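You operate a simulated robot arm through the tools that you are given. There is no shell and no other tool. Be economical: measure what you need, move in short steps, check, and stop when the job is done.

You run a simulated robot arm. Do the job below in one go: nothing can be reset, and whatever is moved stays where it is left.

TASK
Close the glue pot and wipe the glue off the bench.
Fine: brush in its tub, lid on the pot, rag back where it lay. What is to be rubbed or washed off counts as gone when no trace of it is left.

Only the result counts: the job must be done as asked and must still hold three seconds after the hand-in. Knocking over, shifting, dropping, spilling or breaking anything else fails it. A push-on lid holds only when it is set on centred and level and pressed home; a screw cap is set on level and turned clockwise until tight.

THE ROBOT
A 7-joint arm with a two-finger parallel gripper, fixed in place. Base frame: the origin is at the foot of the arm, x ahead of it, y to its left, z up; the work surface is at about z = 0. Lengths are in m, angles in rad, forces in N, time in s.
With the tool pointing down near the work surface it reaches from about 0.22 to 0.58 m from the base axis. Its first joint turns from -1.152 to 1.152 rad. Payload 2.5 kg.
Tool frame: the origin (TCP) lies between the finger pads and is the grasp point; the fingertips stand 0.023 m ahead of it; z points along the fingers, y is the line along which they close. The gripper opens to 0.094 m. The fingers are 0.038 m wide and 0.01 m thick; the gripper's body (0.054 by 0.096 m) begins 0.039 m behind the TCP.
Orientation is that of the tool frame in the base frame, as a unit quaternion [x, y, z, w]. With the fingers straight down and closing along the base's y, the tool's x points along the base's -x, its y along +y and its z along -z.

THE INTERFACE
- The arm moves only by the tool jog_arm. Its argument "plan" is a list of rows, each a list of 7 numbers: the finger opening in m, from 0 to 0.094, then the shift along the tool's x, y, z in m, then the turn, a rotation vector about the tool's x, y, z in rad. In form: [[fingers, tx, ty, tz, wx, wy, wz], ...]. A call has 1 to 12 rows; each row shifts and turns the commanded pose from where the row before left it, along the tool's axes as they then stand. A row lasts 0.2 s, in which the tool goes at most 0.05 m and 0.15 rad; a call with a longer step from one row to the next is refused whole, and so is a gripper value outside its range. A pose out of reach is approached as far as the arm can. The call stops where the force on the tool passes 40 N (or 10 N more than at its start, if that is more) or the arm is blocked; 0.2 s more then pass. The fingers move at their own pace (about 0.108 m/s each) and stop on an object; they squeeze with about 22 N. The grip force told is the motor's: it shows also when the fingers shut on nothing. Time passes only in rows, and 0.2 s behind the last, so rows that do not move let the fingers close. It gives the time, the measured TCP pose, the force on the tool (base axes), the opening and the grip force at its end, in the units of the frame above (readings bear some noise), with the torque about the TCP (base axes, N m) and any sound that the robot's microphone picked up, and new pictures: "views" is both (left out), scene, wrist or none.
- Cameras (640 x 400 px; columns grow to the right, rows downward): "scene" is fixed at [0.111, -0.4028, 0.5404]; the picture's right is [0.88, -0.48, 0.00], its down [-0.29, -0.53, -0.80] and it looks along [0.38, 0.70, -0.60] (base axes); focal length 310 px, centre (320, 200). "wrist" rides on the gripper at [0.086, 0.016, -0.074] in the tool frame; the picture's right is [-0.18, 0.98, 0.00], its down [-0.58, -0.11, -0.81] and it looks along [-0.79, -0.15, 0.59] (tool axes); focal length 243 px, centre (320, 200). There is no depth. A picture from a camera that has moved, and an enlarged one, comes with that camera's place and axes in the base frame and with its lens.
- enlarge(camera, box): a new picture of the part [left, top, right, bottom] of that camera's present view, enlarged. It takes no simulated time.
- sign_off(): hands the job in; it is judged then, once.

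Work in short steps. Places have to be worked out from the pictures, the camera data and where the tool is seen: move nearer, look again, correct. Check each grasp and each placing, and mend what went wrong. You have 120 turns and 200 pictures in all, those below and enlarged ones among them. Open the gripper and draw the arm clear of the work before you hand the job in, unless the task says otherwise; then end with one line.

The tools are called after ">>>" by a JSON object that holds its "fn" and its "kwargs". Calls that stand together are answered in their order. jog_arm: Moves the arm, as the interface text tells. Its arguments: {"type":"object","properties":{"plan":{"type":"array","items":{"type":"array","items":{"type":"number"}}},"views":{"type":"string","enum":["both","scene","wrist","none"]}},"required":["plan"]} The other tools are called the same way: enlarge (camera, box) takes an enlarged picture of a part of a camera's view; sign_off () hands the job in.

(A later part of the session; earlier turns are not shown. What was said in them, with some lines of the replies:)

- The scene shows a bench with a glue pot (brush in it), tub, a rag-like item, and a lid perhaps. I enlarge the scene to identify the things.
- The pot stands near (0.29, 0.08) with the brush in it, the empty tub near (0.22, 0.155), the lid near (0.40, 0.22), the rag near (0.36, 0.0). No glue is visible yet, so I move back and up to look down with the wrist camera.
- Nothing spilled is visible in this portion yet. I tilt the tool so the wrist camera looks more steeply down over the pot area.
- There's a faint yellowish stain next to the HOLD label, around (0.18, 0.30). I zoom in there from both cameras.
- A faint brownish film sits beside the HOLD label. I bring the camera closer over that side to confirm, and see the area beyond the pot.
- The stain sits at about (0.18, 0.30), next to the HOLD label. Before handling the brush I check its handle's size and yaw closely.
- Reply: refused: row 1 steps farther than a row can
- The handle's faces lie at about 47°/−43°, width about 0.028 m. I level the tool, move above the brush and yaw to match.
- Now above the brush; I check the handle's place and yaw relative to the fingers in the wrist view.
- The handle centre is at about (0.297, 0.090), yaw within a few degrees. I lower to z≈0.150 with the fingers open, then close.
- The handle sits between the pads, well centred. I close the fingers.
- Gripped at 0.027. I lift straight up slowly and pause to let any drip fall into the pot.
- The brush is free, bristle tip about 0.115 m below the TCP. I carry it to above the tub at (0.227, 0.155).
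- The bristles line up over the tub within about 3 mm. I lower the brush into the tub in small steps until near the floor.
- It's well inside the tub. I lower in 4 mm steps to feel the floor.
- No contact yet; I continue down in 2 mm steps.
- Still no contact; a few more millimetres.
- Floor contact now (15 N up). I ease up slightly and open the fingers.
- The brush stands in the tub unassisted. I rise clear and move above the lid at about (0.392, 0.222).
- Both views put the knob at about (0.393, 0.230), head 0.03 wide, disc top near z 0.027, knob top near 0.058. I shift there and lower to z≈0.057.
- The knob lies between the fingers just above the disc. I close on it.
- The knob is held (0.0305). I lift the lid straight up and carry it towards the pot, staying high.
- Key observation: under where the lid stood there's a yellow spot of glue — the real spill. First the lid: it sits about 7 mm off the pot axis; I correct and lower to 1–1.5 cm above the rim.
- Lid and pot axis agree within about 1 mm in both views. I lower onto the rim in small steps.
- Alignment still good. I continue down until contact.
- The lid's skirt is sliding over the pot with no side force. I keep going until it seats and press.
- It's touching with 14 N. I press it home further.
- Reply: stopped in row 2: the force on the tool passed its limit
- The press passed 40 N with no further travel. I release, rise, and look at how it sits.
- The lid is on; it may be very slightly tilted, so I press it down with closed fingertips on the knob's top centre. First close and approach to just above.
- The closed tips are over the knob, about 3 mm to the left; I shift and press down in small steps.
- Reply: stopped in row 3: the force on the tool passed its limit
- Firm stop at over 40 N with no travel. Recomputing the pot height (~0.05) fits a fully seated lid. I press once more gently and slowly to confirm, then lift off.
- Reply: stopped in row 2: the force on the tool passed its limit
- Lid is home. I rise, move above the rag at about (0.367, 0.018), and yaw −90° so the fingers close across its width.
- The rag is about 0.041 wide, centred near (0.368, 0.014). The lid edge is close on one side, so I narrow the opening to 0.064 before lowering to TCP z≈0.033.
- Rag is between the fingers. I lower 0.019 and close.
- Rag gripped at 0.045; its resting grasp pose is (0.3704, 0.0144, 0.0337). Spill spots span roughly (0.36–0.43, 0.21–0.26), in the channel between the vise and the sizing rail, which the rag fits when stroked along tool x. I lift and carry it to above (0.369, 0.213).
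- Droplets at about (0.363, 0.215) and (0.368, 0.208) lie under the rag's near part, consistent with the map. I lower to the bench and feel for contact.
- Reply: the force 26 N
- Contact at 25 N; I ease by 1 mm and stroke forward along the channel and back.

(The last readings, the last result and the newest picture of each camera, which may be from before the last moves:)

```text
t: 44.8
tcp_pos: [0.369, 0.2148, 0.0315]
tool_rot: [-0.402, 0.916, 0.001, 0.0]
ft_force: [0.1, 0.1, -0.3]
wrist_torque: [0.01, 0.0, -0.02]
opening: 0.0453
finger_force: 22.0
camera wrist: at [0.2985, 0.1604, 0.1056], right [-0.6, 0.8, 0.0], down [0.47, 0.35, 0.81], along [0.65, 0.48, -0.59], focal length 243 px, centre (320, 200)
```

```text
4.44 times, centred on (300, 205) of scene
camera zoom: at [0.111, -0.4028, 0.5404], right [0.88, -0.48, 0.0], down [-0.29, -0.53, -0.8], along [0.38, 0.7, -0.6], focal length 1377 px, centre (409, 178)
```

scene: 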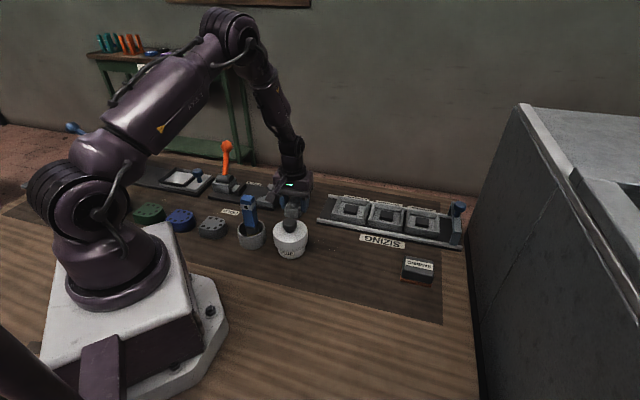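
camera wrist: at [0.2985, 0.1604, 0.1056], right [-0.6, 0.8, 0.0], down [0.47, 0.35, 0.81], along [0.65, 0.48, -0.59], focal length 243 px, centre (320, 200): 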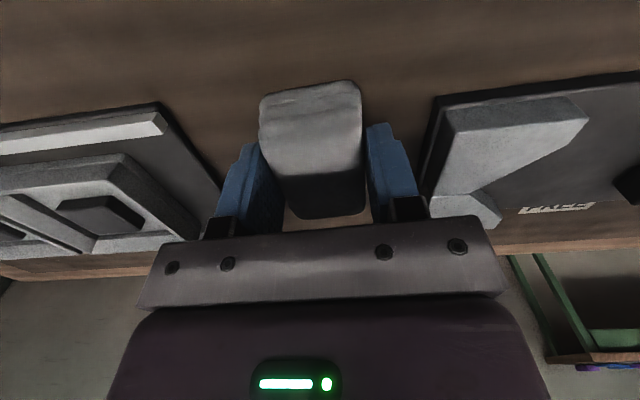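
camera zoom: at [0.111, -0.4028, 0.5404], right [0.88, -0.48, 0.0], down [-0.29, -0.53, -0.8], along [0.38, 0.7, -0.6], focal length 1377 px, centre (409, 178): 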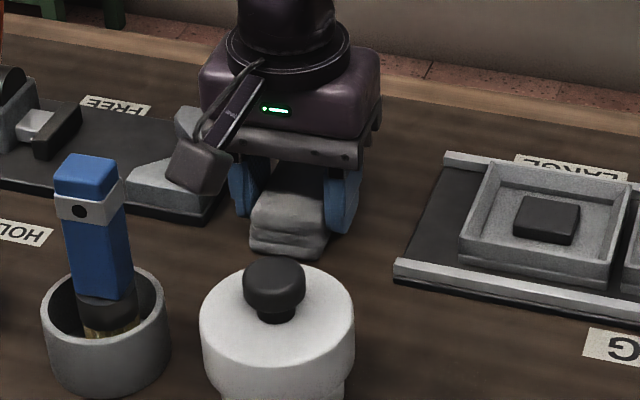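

Force is now nil, so the rag has slid slightly up in the grip. I lift to see what's left.

>>> {"fn": "jog_arm", "kwargs": {"plan": [[0.02, 0, 0, -0.04, 0, 0, 0], [0.02, 0, 0, -0.05, 0, 0, 0], [0.02, 0, 0, -0.03, 0, 0, 0]]}}

>>> {"fn": "enlarge", "kwargs": {"camera": "scene", "box": [270, 180, 330, 230]}}

>>> {"fn": "enlarge", "kwargs": {"camera": "wrist", "box": [220, 0, 420, 150]}}

```text
t: 45.6
tcp_pos: [0.3689, 0.2132, 0.1523]
tool_rot: [-0.402, 0.916, 0.001, 0.002]
ft_force: [0.5, -0.7, -0.4]
wrist_torque: [0.0, 0.02, 0.01]
opening: 0.0453
finger_force: 22.0
camera wrist: at [0.2985, 0.1605, 0.2259], right [-0.6, 0.8, 0.0], down [0.47, 0.35, 0.81], along [0.65, 0.48, -0.59], focal length 243 px, centre (320, 200)
```

scene: 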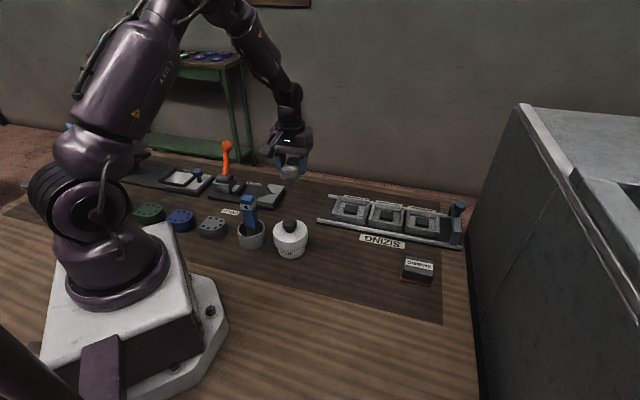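
wrist: 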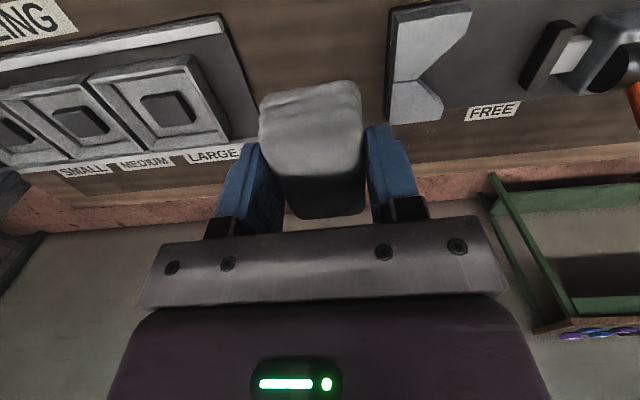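

```text
8.00 times, centred on (300, 205) of scene
camera zoom: at [0.111, -0.4028, 0.5404], right [0.88, -0.48, 0.0], down [-0.29, -0.53, -0.8], along [0.38, 0.7, -0.6], focal length 2479 px, centre (480, 160)
```

zoom: 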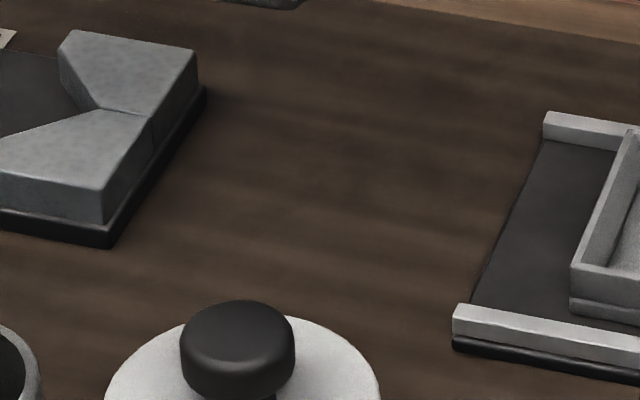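

```text
2.67 times, centred on (320, 75) of wrist
camera zoom: at [0.2985, 0.1605, 0.2259], right [-0.6, 0.8, 0.0], down [0.47, 0.35, 0.81], along [0.65, 0.48, -0.59], focal length 647 px, centre (320, 533)
```

zoom: 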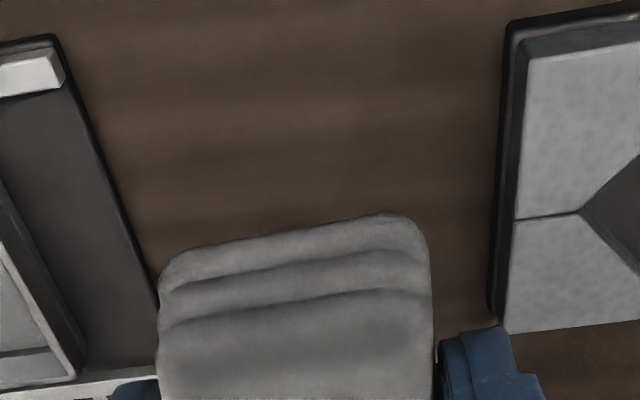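

The spill by the lid is gone. I check for hidden traces where the rag lay and again at the HOLD label.

>>> {"fn": "enlarge", "kwargs": {"camera": "scene", "box": [300, 225, 370, 280]}}

>>> {"fn": "enlarge", "kwargs": {"camera": "scene", "box": [200, 195, 250, 230]}}

>>> {"fn": "enlarge", "kwargs": {"camera": "scene", "box": [280, 160, 460, 260]}}

```text
7.27 times, centred on (335, 252) of scene
camera zoom: at [0.111, -0.4028, 0.5404], right [0.88, -0.48, 0.0], down [-0.29, -0.53, -0.8], along [0.38, 0.7, -0.6], focal length 2253 px, centre (211, -182)
```

zoom: 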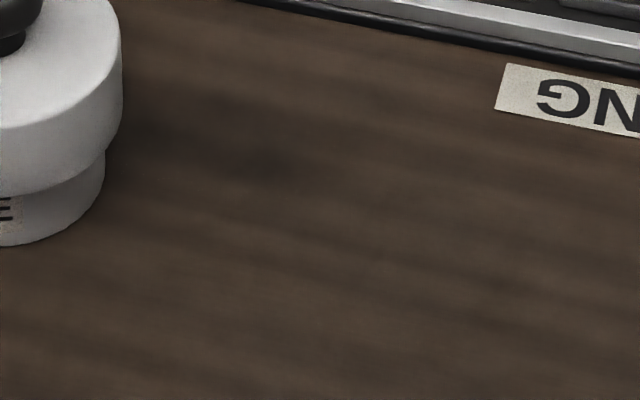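

```text
11.43 times, centred on (225, 212) of scene
camera zoom: at [0.111, -0.4028, 0.5404], right [0.88, -0.48, 0.0], down [-0.29, -0.53, -0.8], along [0.38, 0.7, -0.6], focal length 3541 px, centre (1406, 57)
```

zoom: 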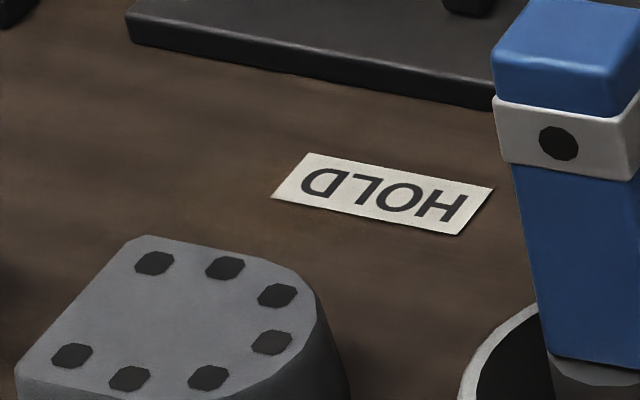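

```text
3.56 times, centred on (370, 210) of scene
camera zoom: at [0.111, -0.4028, 0.5404], right [0.88, -0.48, 0.0], down [-0.29, -0.53, -0.8], along [0.38, 0.7, -0.6], focal length 1102 px, centre (142, 164)
```

zoom: 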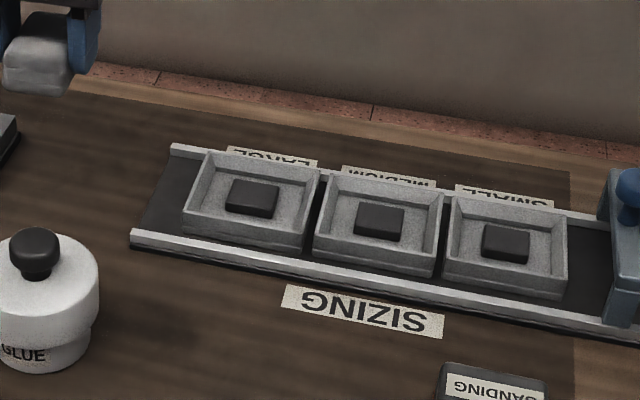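

The rag's place is clean. To settle whether the HOLD patch is glue, I look at it closer with the wrist camera, staying high.

>>> {"fn": "jog_arm", "kwargs": {"plan": [[0.02, 0, 0, -0.04, 0, 0, 0], [0.02, 0, 0, -0.04, 0, 0, 0], [0.02, 0.0145, 0.0326, 0, 0, 0, 0], [0.02, 0.0145, 0.0326, 0, 0, 0, 0], [0.02, 0.0145, 0.0326, 0, 0, 0, 0], [0.02, 0.0145, 0.0326, 0, 0, 0, 0], [0.02, 0.0145, 0.0326, 0, 0, 0, 0]], "views": "wrist"}}

>>> {"fn": "enlarge", "kwargs": {"camera": "wrist", "box": [240, 0, 480, 130]}}

```text
t: 47.2
tcp_pos: [0.201, 0.2706, 0.231]
tool_rot: [-0.401, 0.916, 0.001, 0.0]
ft_force: [-0.5, -0.1, -0.1]
wrist_torque: [0.03, -0.01, 0.04]
opening: 0.0454
finger_force: 22.0
camera wrist: at [0.1293, 0.2166, 0.3061], right [-0.6, 0.8, 0.0], down [0.47, 0.35, 0.81], along [0.65, 0.48, -0.59], focal length 243 px, centre (320, 200)
```

wrist: 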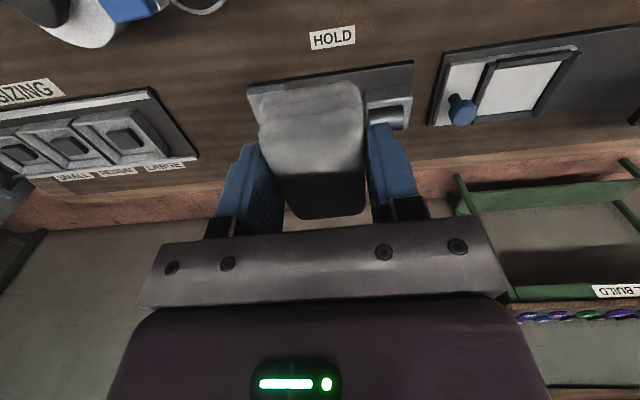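

```text
2.67 times, centred on (360, 65) of wrist
camera zoom: at [0.1293, 0.2166, 0.3061], right [-0.6, 0.8, 0.0], down [0.47, 0.35, 0.81], along [0.65, 0.48, -0.59], focal length 647 px, centre (213, 560)
```

zoom: 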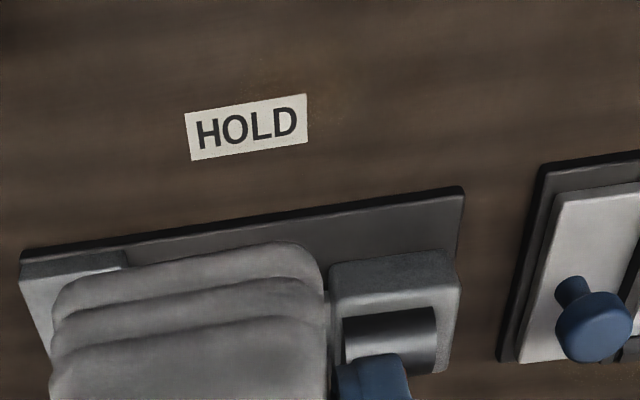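

>>> {"fn": "enlarge", "kwargs": {"camera": "wrist", "box": [300, 0, 380, 50]}}

```text
8.00 times, centred on (340, 25) of wrist
camera zoom: at [0.1293, 0.2166, 0.3061], right [-0.6, 0.8, 0.0], down [0.47, 0.35, 0.81], along [0.65, 0.48, -0.59], focal length 1941 px, centre (160, 1600)
```

zoom: 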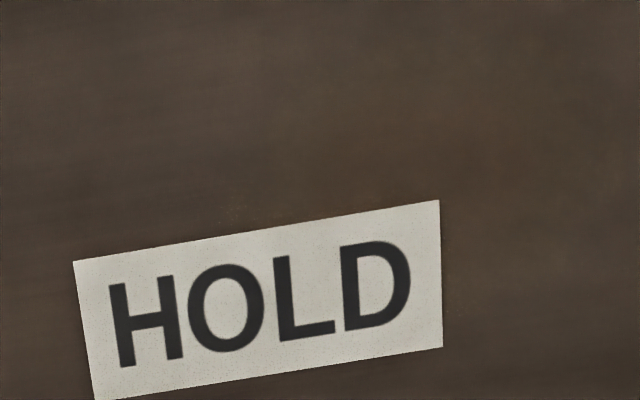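

It's just diffuse wood tint, no glue. I carry the rag back above its place, (0.3704, 0.0144).

>>> {"fn": "jog_arm", "kwargs": {"plan": [[0.02, -0.0145, -0.0326, 0, 0, 0, 0], [0.02, -0.0145, -0.0326, 0, 0, 0, 0], [0.02, -0.0145, -0.0326, 0, 0, 0, 0], [0.02, -0.0145, -0.0326, 0, 0, 0, 0], [0.02, -0.0145, -0.0326, 0, 0, 0, 0], [0.02, 0.0291, -0.0271, 0, 0, 0, 0], [0.02, 0.0291, -0.0271, 0, 0, 0, 0], [0.02, 0.0291, -0.0271, 0, 0, 0, 0], [0.02, 0.0292, -0.0271, 0, 0, 0, 0], [0.02, 0.0292, -0.0271, 0, 0, 0, 0], [0.02, 0, 0, 0.045, 0, 0, 0], [0.02, 0, 0, 0.045, 0, 0, 0]]}}

```text
t: 49.8
tcp_pos: [0.3693, 0.0153, 0.1393]
tool_rot: [-0.402, 0.916, 0.001, 0.0]
ft_force: [1.2, 0.2, -0.5]
wrist_torque: [-0.01, 0.0, -0.02]
opening: 0.0454
finger_force: 21.6
camera wrist: at [0.2991, -0.0389, 0.2142], right [-0.6, 0.8, 0.0], down [0.47, 0.35, 0.81], along [0.65, 0.48, -0.59], focal length 243 px, centre (320, 200)
```

scene: 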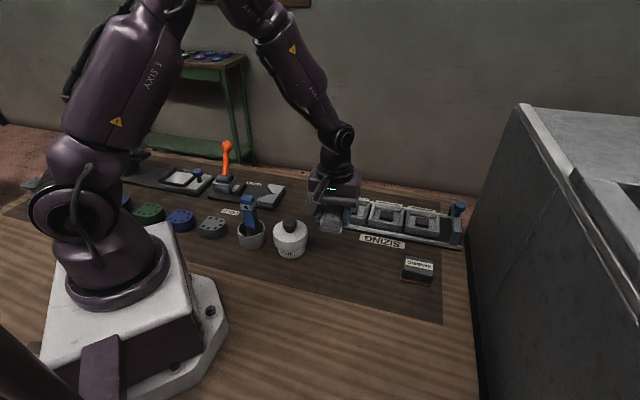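
wrist: 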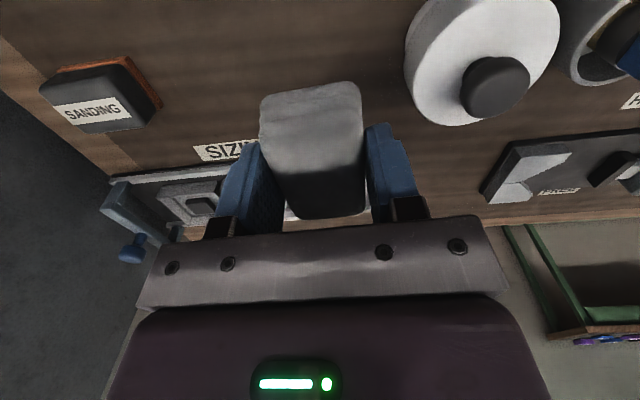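

Back above its place. I lower to about z 0.033 gently and feel for the bench.

>>> {"fn": "jog_arm", "kwargs": {"plan": [[0.02, 0, 0, 0.045, 0, 0, 0], [0.02, 0, 0, 0.045, 0, 0, 0], [0.02, 0, 0, 0.013, 0, 0, 0], [0.02, 0, 0, 0.003, 0, 0, 0], [0.02, 0, 0, 0.002, 0, 0, 0], [0.02, 0, 0, 0, 0, 0, 0]], "views": "none"}}

```text
t: 51.2
tcp_pos: [0.3705, 0.0146, 0.0331]
tool_rot: [-0.402, 0.915, 0.001, 0.0]
ft_force: [-1.0, 0.1, -0.2]
wrist_torque: [0.02, 0.02, 0.01]
opening: 0.0454
finger_force: 21.7
```

>>> {"fn": "jog_arm", "kwargs": {"plan": [[0.02, 0, 0, 0.001, 0, 0, 0], [0.02, 0, 0, 0.0, 0, 0, 0]], "views": "none"}}

```text
t: 51.8
tcp_pos: [0.3709, 0.0161, 0.032]
tool_rot: [-0.402, 0.916, 0.0, 0.0]
ft_force: [-0.4, 0.0, 0.7]
wrist_torque: [-0.02, -0.01, 0.03]
opening: 0.0455
finger_force: 22.0
```

Touching. I open only to 0.064 (lid nearby) and rise.

>>> {"fn": "jog_arm", "kwargs": {"plan": [[0.02, 0, 0, 0.0005, 0, 0, 0], [0.064, 0, 0, 0, 0, 0, 0], [0.064, 0, 0, 0, 0, 0, 0], [0.064, 0, 0, -0.03, 0, 0, 0], [0.064, 0, 0, -0.045, 0, 0, 0], [0.064, 0, 0, -0.045, 0, 0, 0], [0.064, 0, 0, -0.045, 0, 0, 0]]}}

>>> {"fn": "enlarge", "kwargs": {"camera": "scene", "box": [220, 180, 380, 280]}}

>>> {"fn": "enlarge", "kwargs": {"camera": "scene", "box": [250, 190, 330, 270]}}

```text
t: 53.4
tcp_pos: [0.3696, 0.0158, 0.1971]
tool_rot: [-0.402, 0.916, 0.001, 0.0]
ft_force: [-0.5, 0.6, 0.1]
wrist_torque: [-0.01, 0.02, 0.01]
opening: 0.0641
finger_force: 0.1
camera wrist: at [0.2993, -0.0383, 0.271], right [-0.6, 0.8, 0.0], down [0.47, 0.35, 0.81], along [0.65, 0.48, -0.59], focal length 243 px, centre (320, 200)
```

scene: 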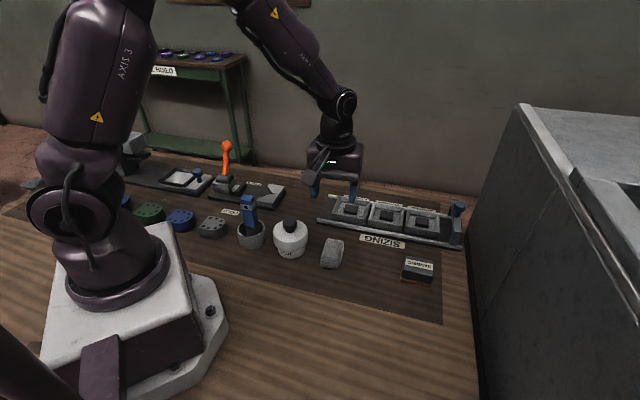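
wrist: 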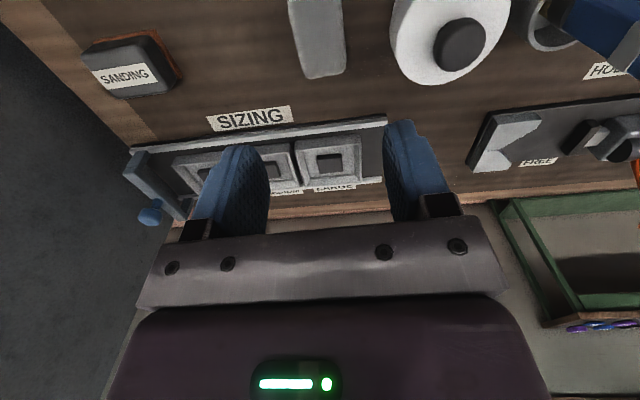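

```text
4.00 times, centred on (300, 230) of scene
camera zoom: at [0.111, -0.4028, 0.5404], right [0.88, -0.48, 0.0], down [-0.29, -0.53, -0.8], along [0.38, 0.7, -0.6], focal length 1239 px, centre (400, 80)
```

zoom: 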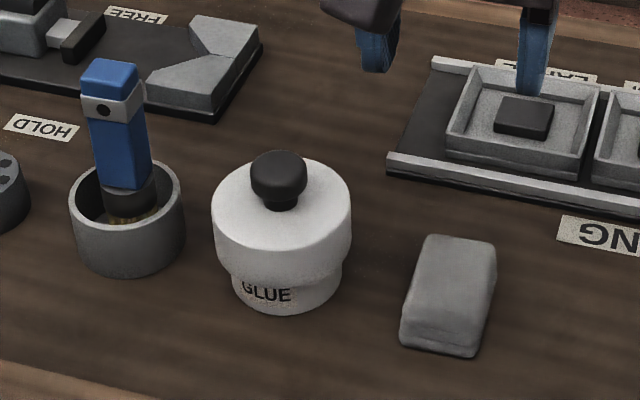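

```text
5.00 times, centred on (290, 230) of scene
camera zoom: at [0.111, -0.4028, 0.5404], right [0.88, -0.48, 0.0], down [-0.29, -0.53, -0.8], along [0.38, 0.7, -0.6], focal length 1549 px, centre (470, 50)
```

zoom: 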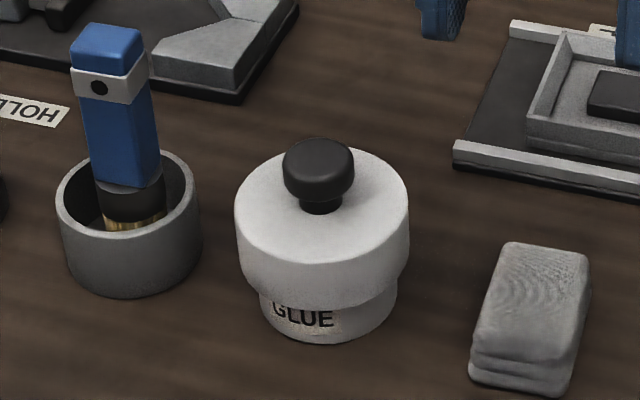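

The rag is back. I inspect the lid closely for levelness.

>>> {"fn": "enlarge", "kwargs": {"camera": "scene", "box": [268, 212, 314, 262]}}

>>> {"fn": "enlarge", "kwargs": {"camera": "wrist", "box": [370, 0, 530, 100]}}

```text
8.00 times, centred on (291, 237) of scene
camera zoom: at [0.111, -0.4028, 0.5404], right [0.88, -0.48, 0.0], down [-0.29, -0.53, -0.8], along [0.38, 0.7, -0.6], focal length 2479 px, centre (552, -96)
```

zoom: 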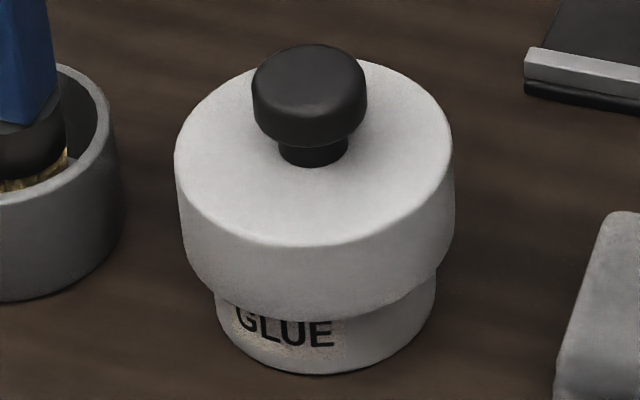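

```text
4.00 times, centred on (450, 50) of wrist
camera zoom: at [0.2993, -0.0383, 0.271], right [-0.6, 0.8, 0.0], down [0.47, 0.35, 0.81], along [0.65, 0.48, -0.59], focal length 970 px, centre (-200, 800)
```

zoom: 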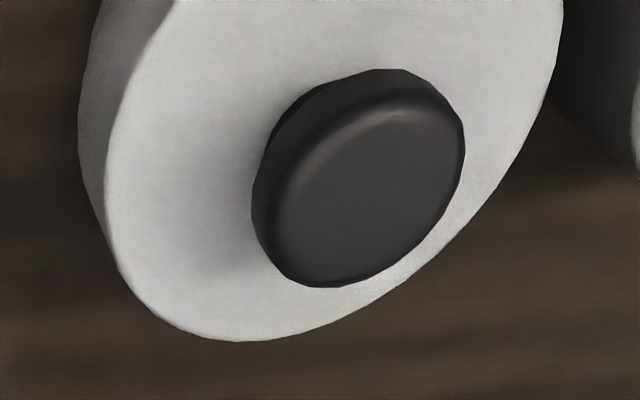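

Lid sits level and centred, brush in the tub, rag back, bench clean. I open the gripper and draw the arm clear.

>>> {"fn": "jog_arm", "kwargs": {"plan": [[0.094, 0, 0, -0.04, 0, 0, 0], [0.094, 0, 0, -0.04, 0, 0, 0], [0.094, 0, 0, -0.03, 0, 0, 0], [0.094, 0, 0, 0, 0, 0, 0]]}}

>>> {"fn": "enlarge", "kwargs": {"camera": "scene", "box": [200, 160, 400, 285]}}

```text
t: 54.4
tcp_pos: [0.3693, 0.0141, 0.3087]
tool_rot: [-0.402, 0.916, 0.001, 0.001]
ft_force: [0.6, 0.4, 0.4]
wrist_torque: [0.02, -0.02, 0.0]
opening: 0.094
finger_force: 0.1
camera wrist: at [0.2987, -0.0383, 0.3826], right [-0.6, 0.8, 0.0], down [0.47, 0.35, 0.81], along [0.65, 0.48, -0.59], focal length 243 px, centre (320, 200)
```

scene: 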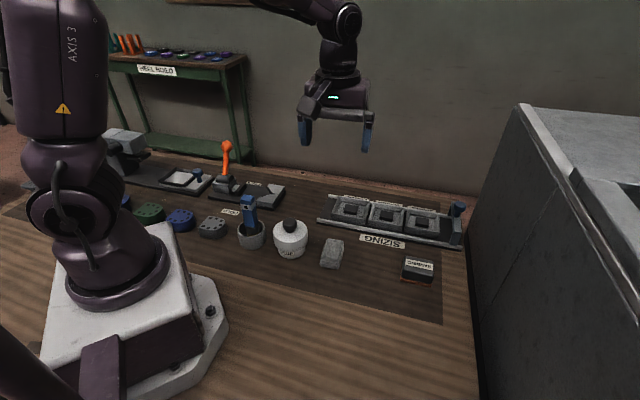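
wrist: 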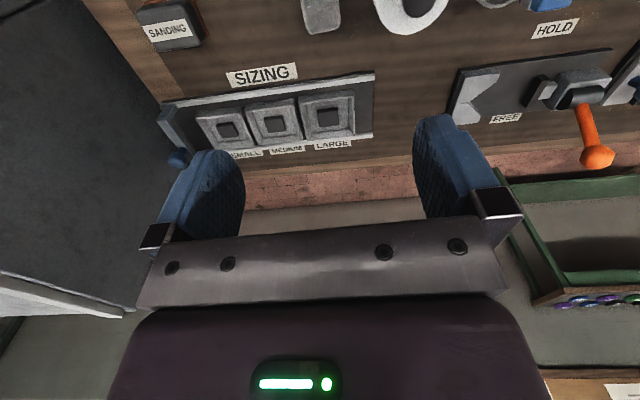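

```text
3.20 times, centred on (300, 222) of scene
camera zoom: at [0.111, -0.4028, 0.5404], right [0.88, -0.48, 0.0], down [-0.29, -0.53, -0.8], along [0.38, 0.7, -0.6], focal length 992 px, centre (384, 128)
```

zoom: 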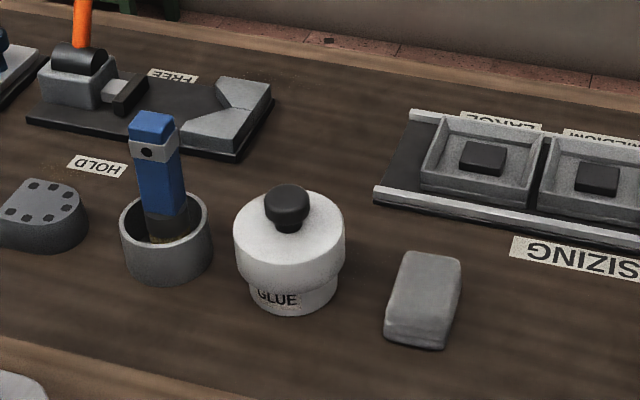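

All is in place and the arm is clear; I hand the job in.

>>> {"fn": "sign_off", "kwargs": {}}

```text
The job is handed in.
```

I handed the job in with the lid pressed onto the glue pot, the brush standing in its tub, the glue spill wiped away, the rag back where it lay, and the arm clear.
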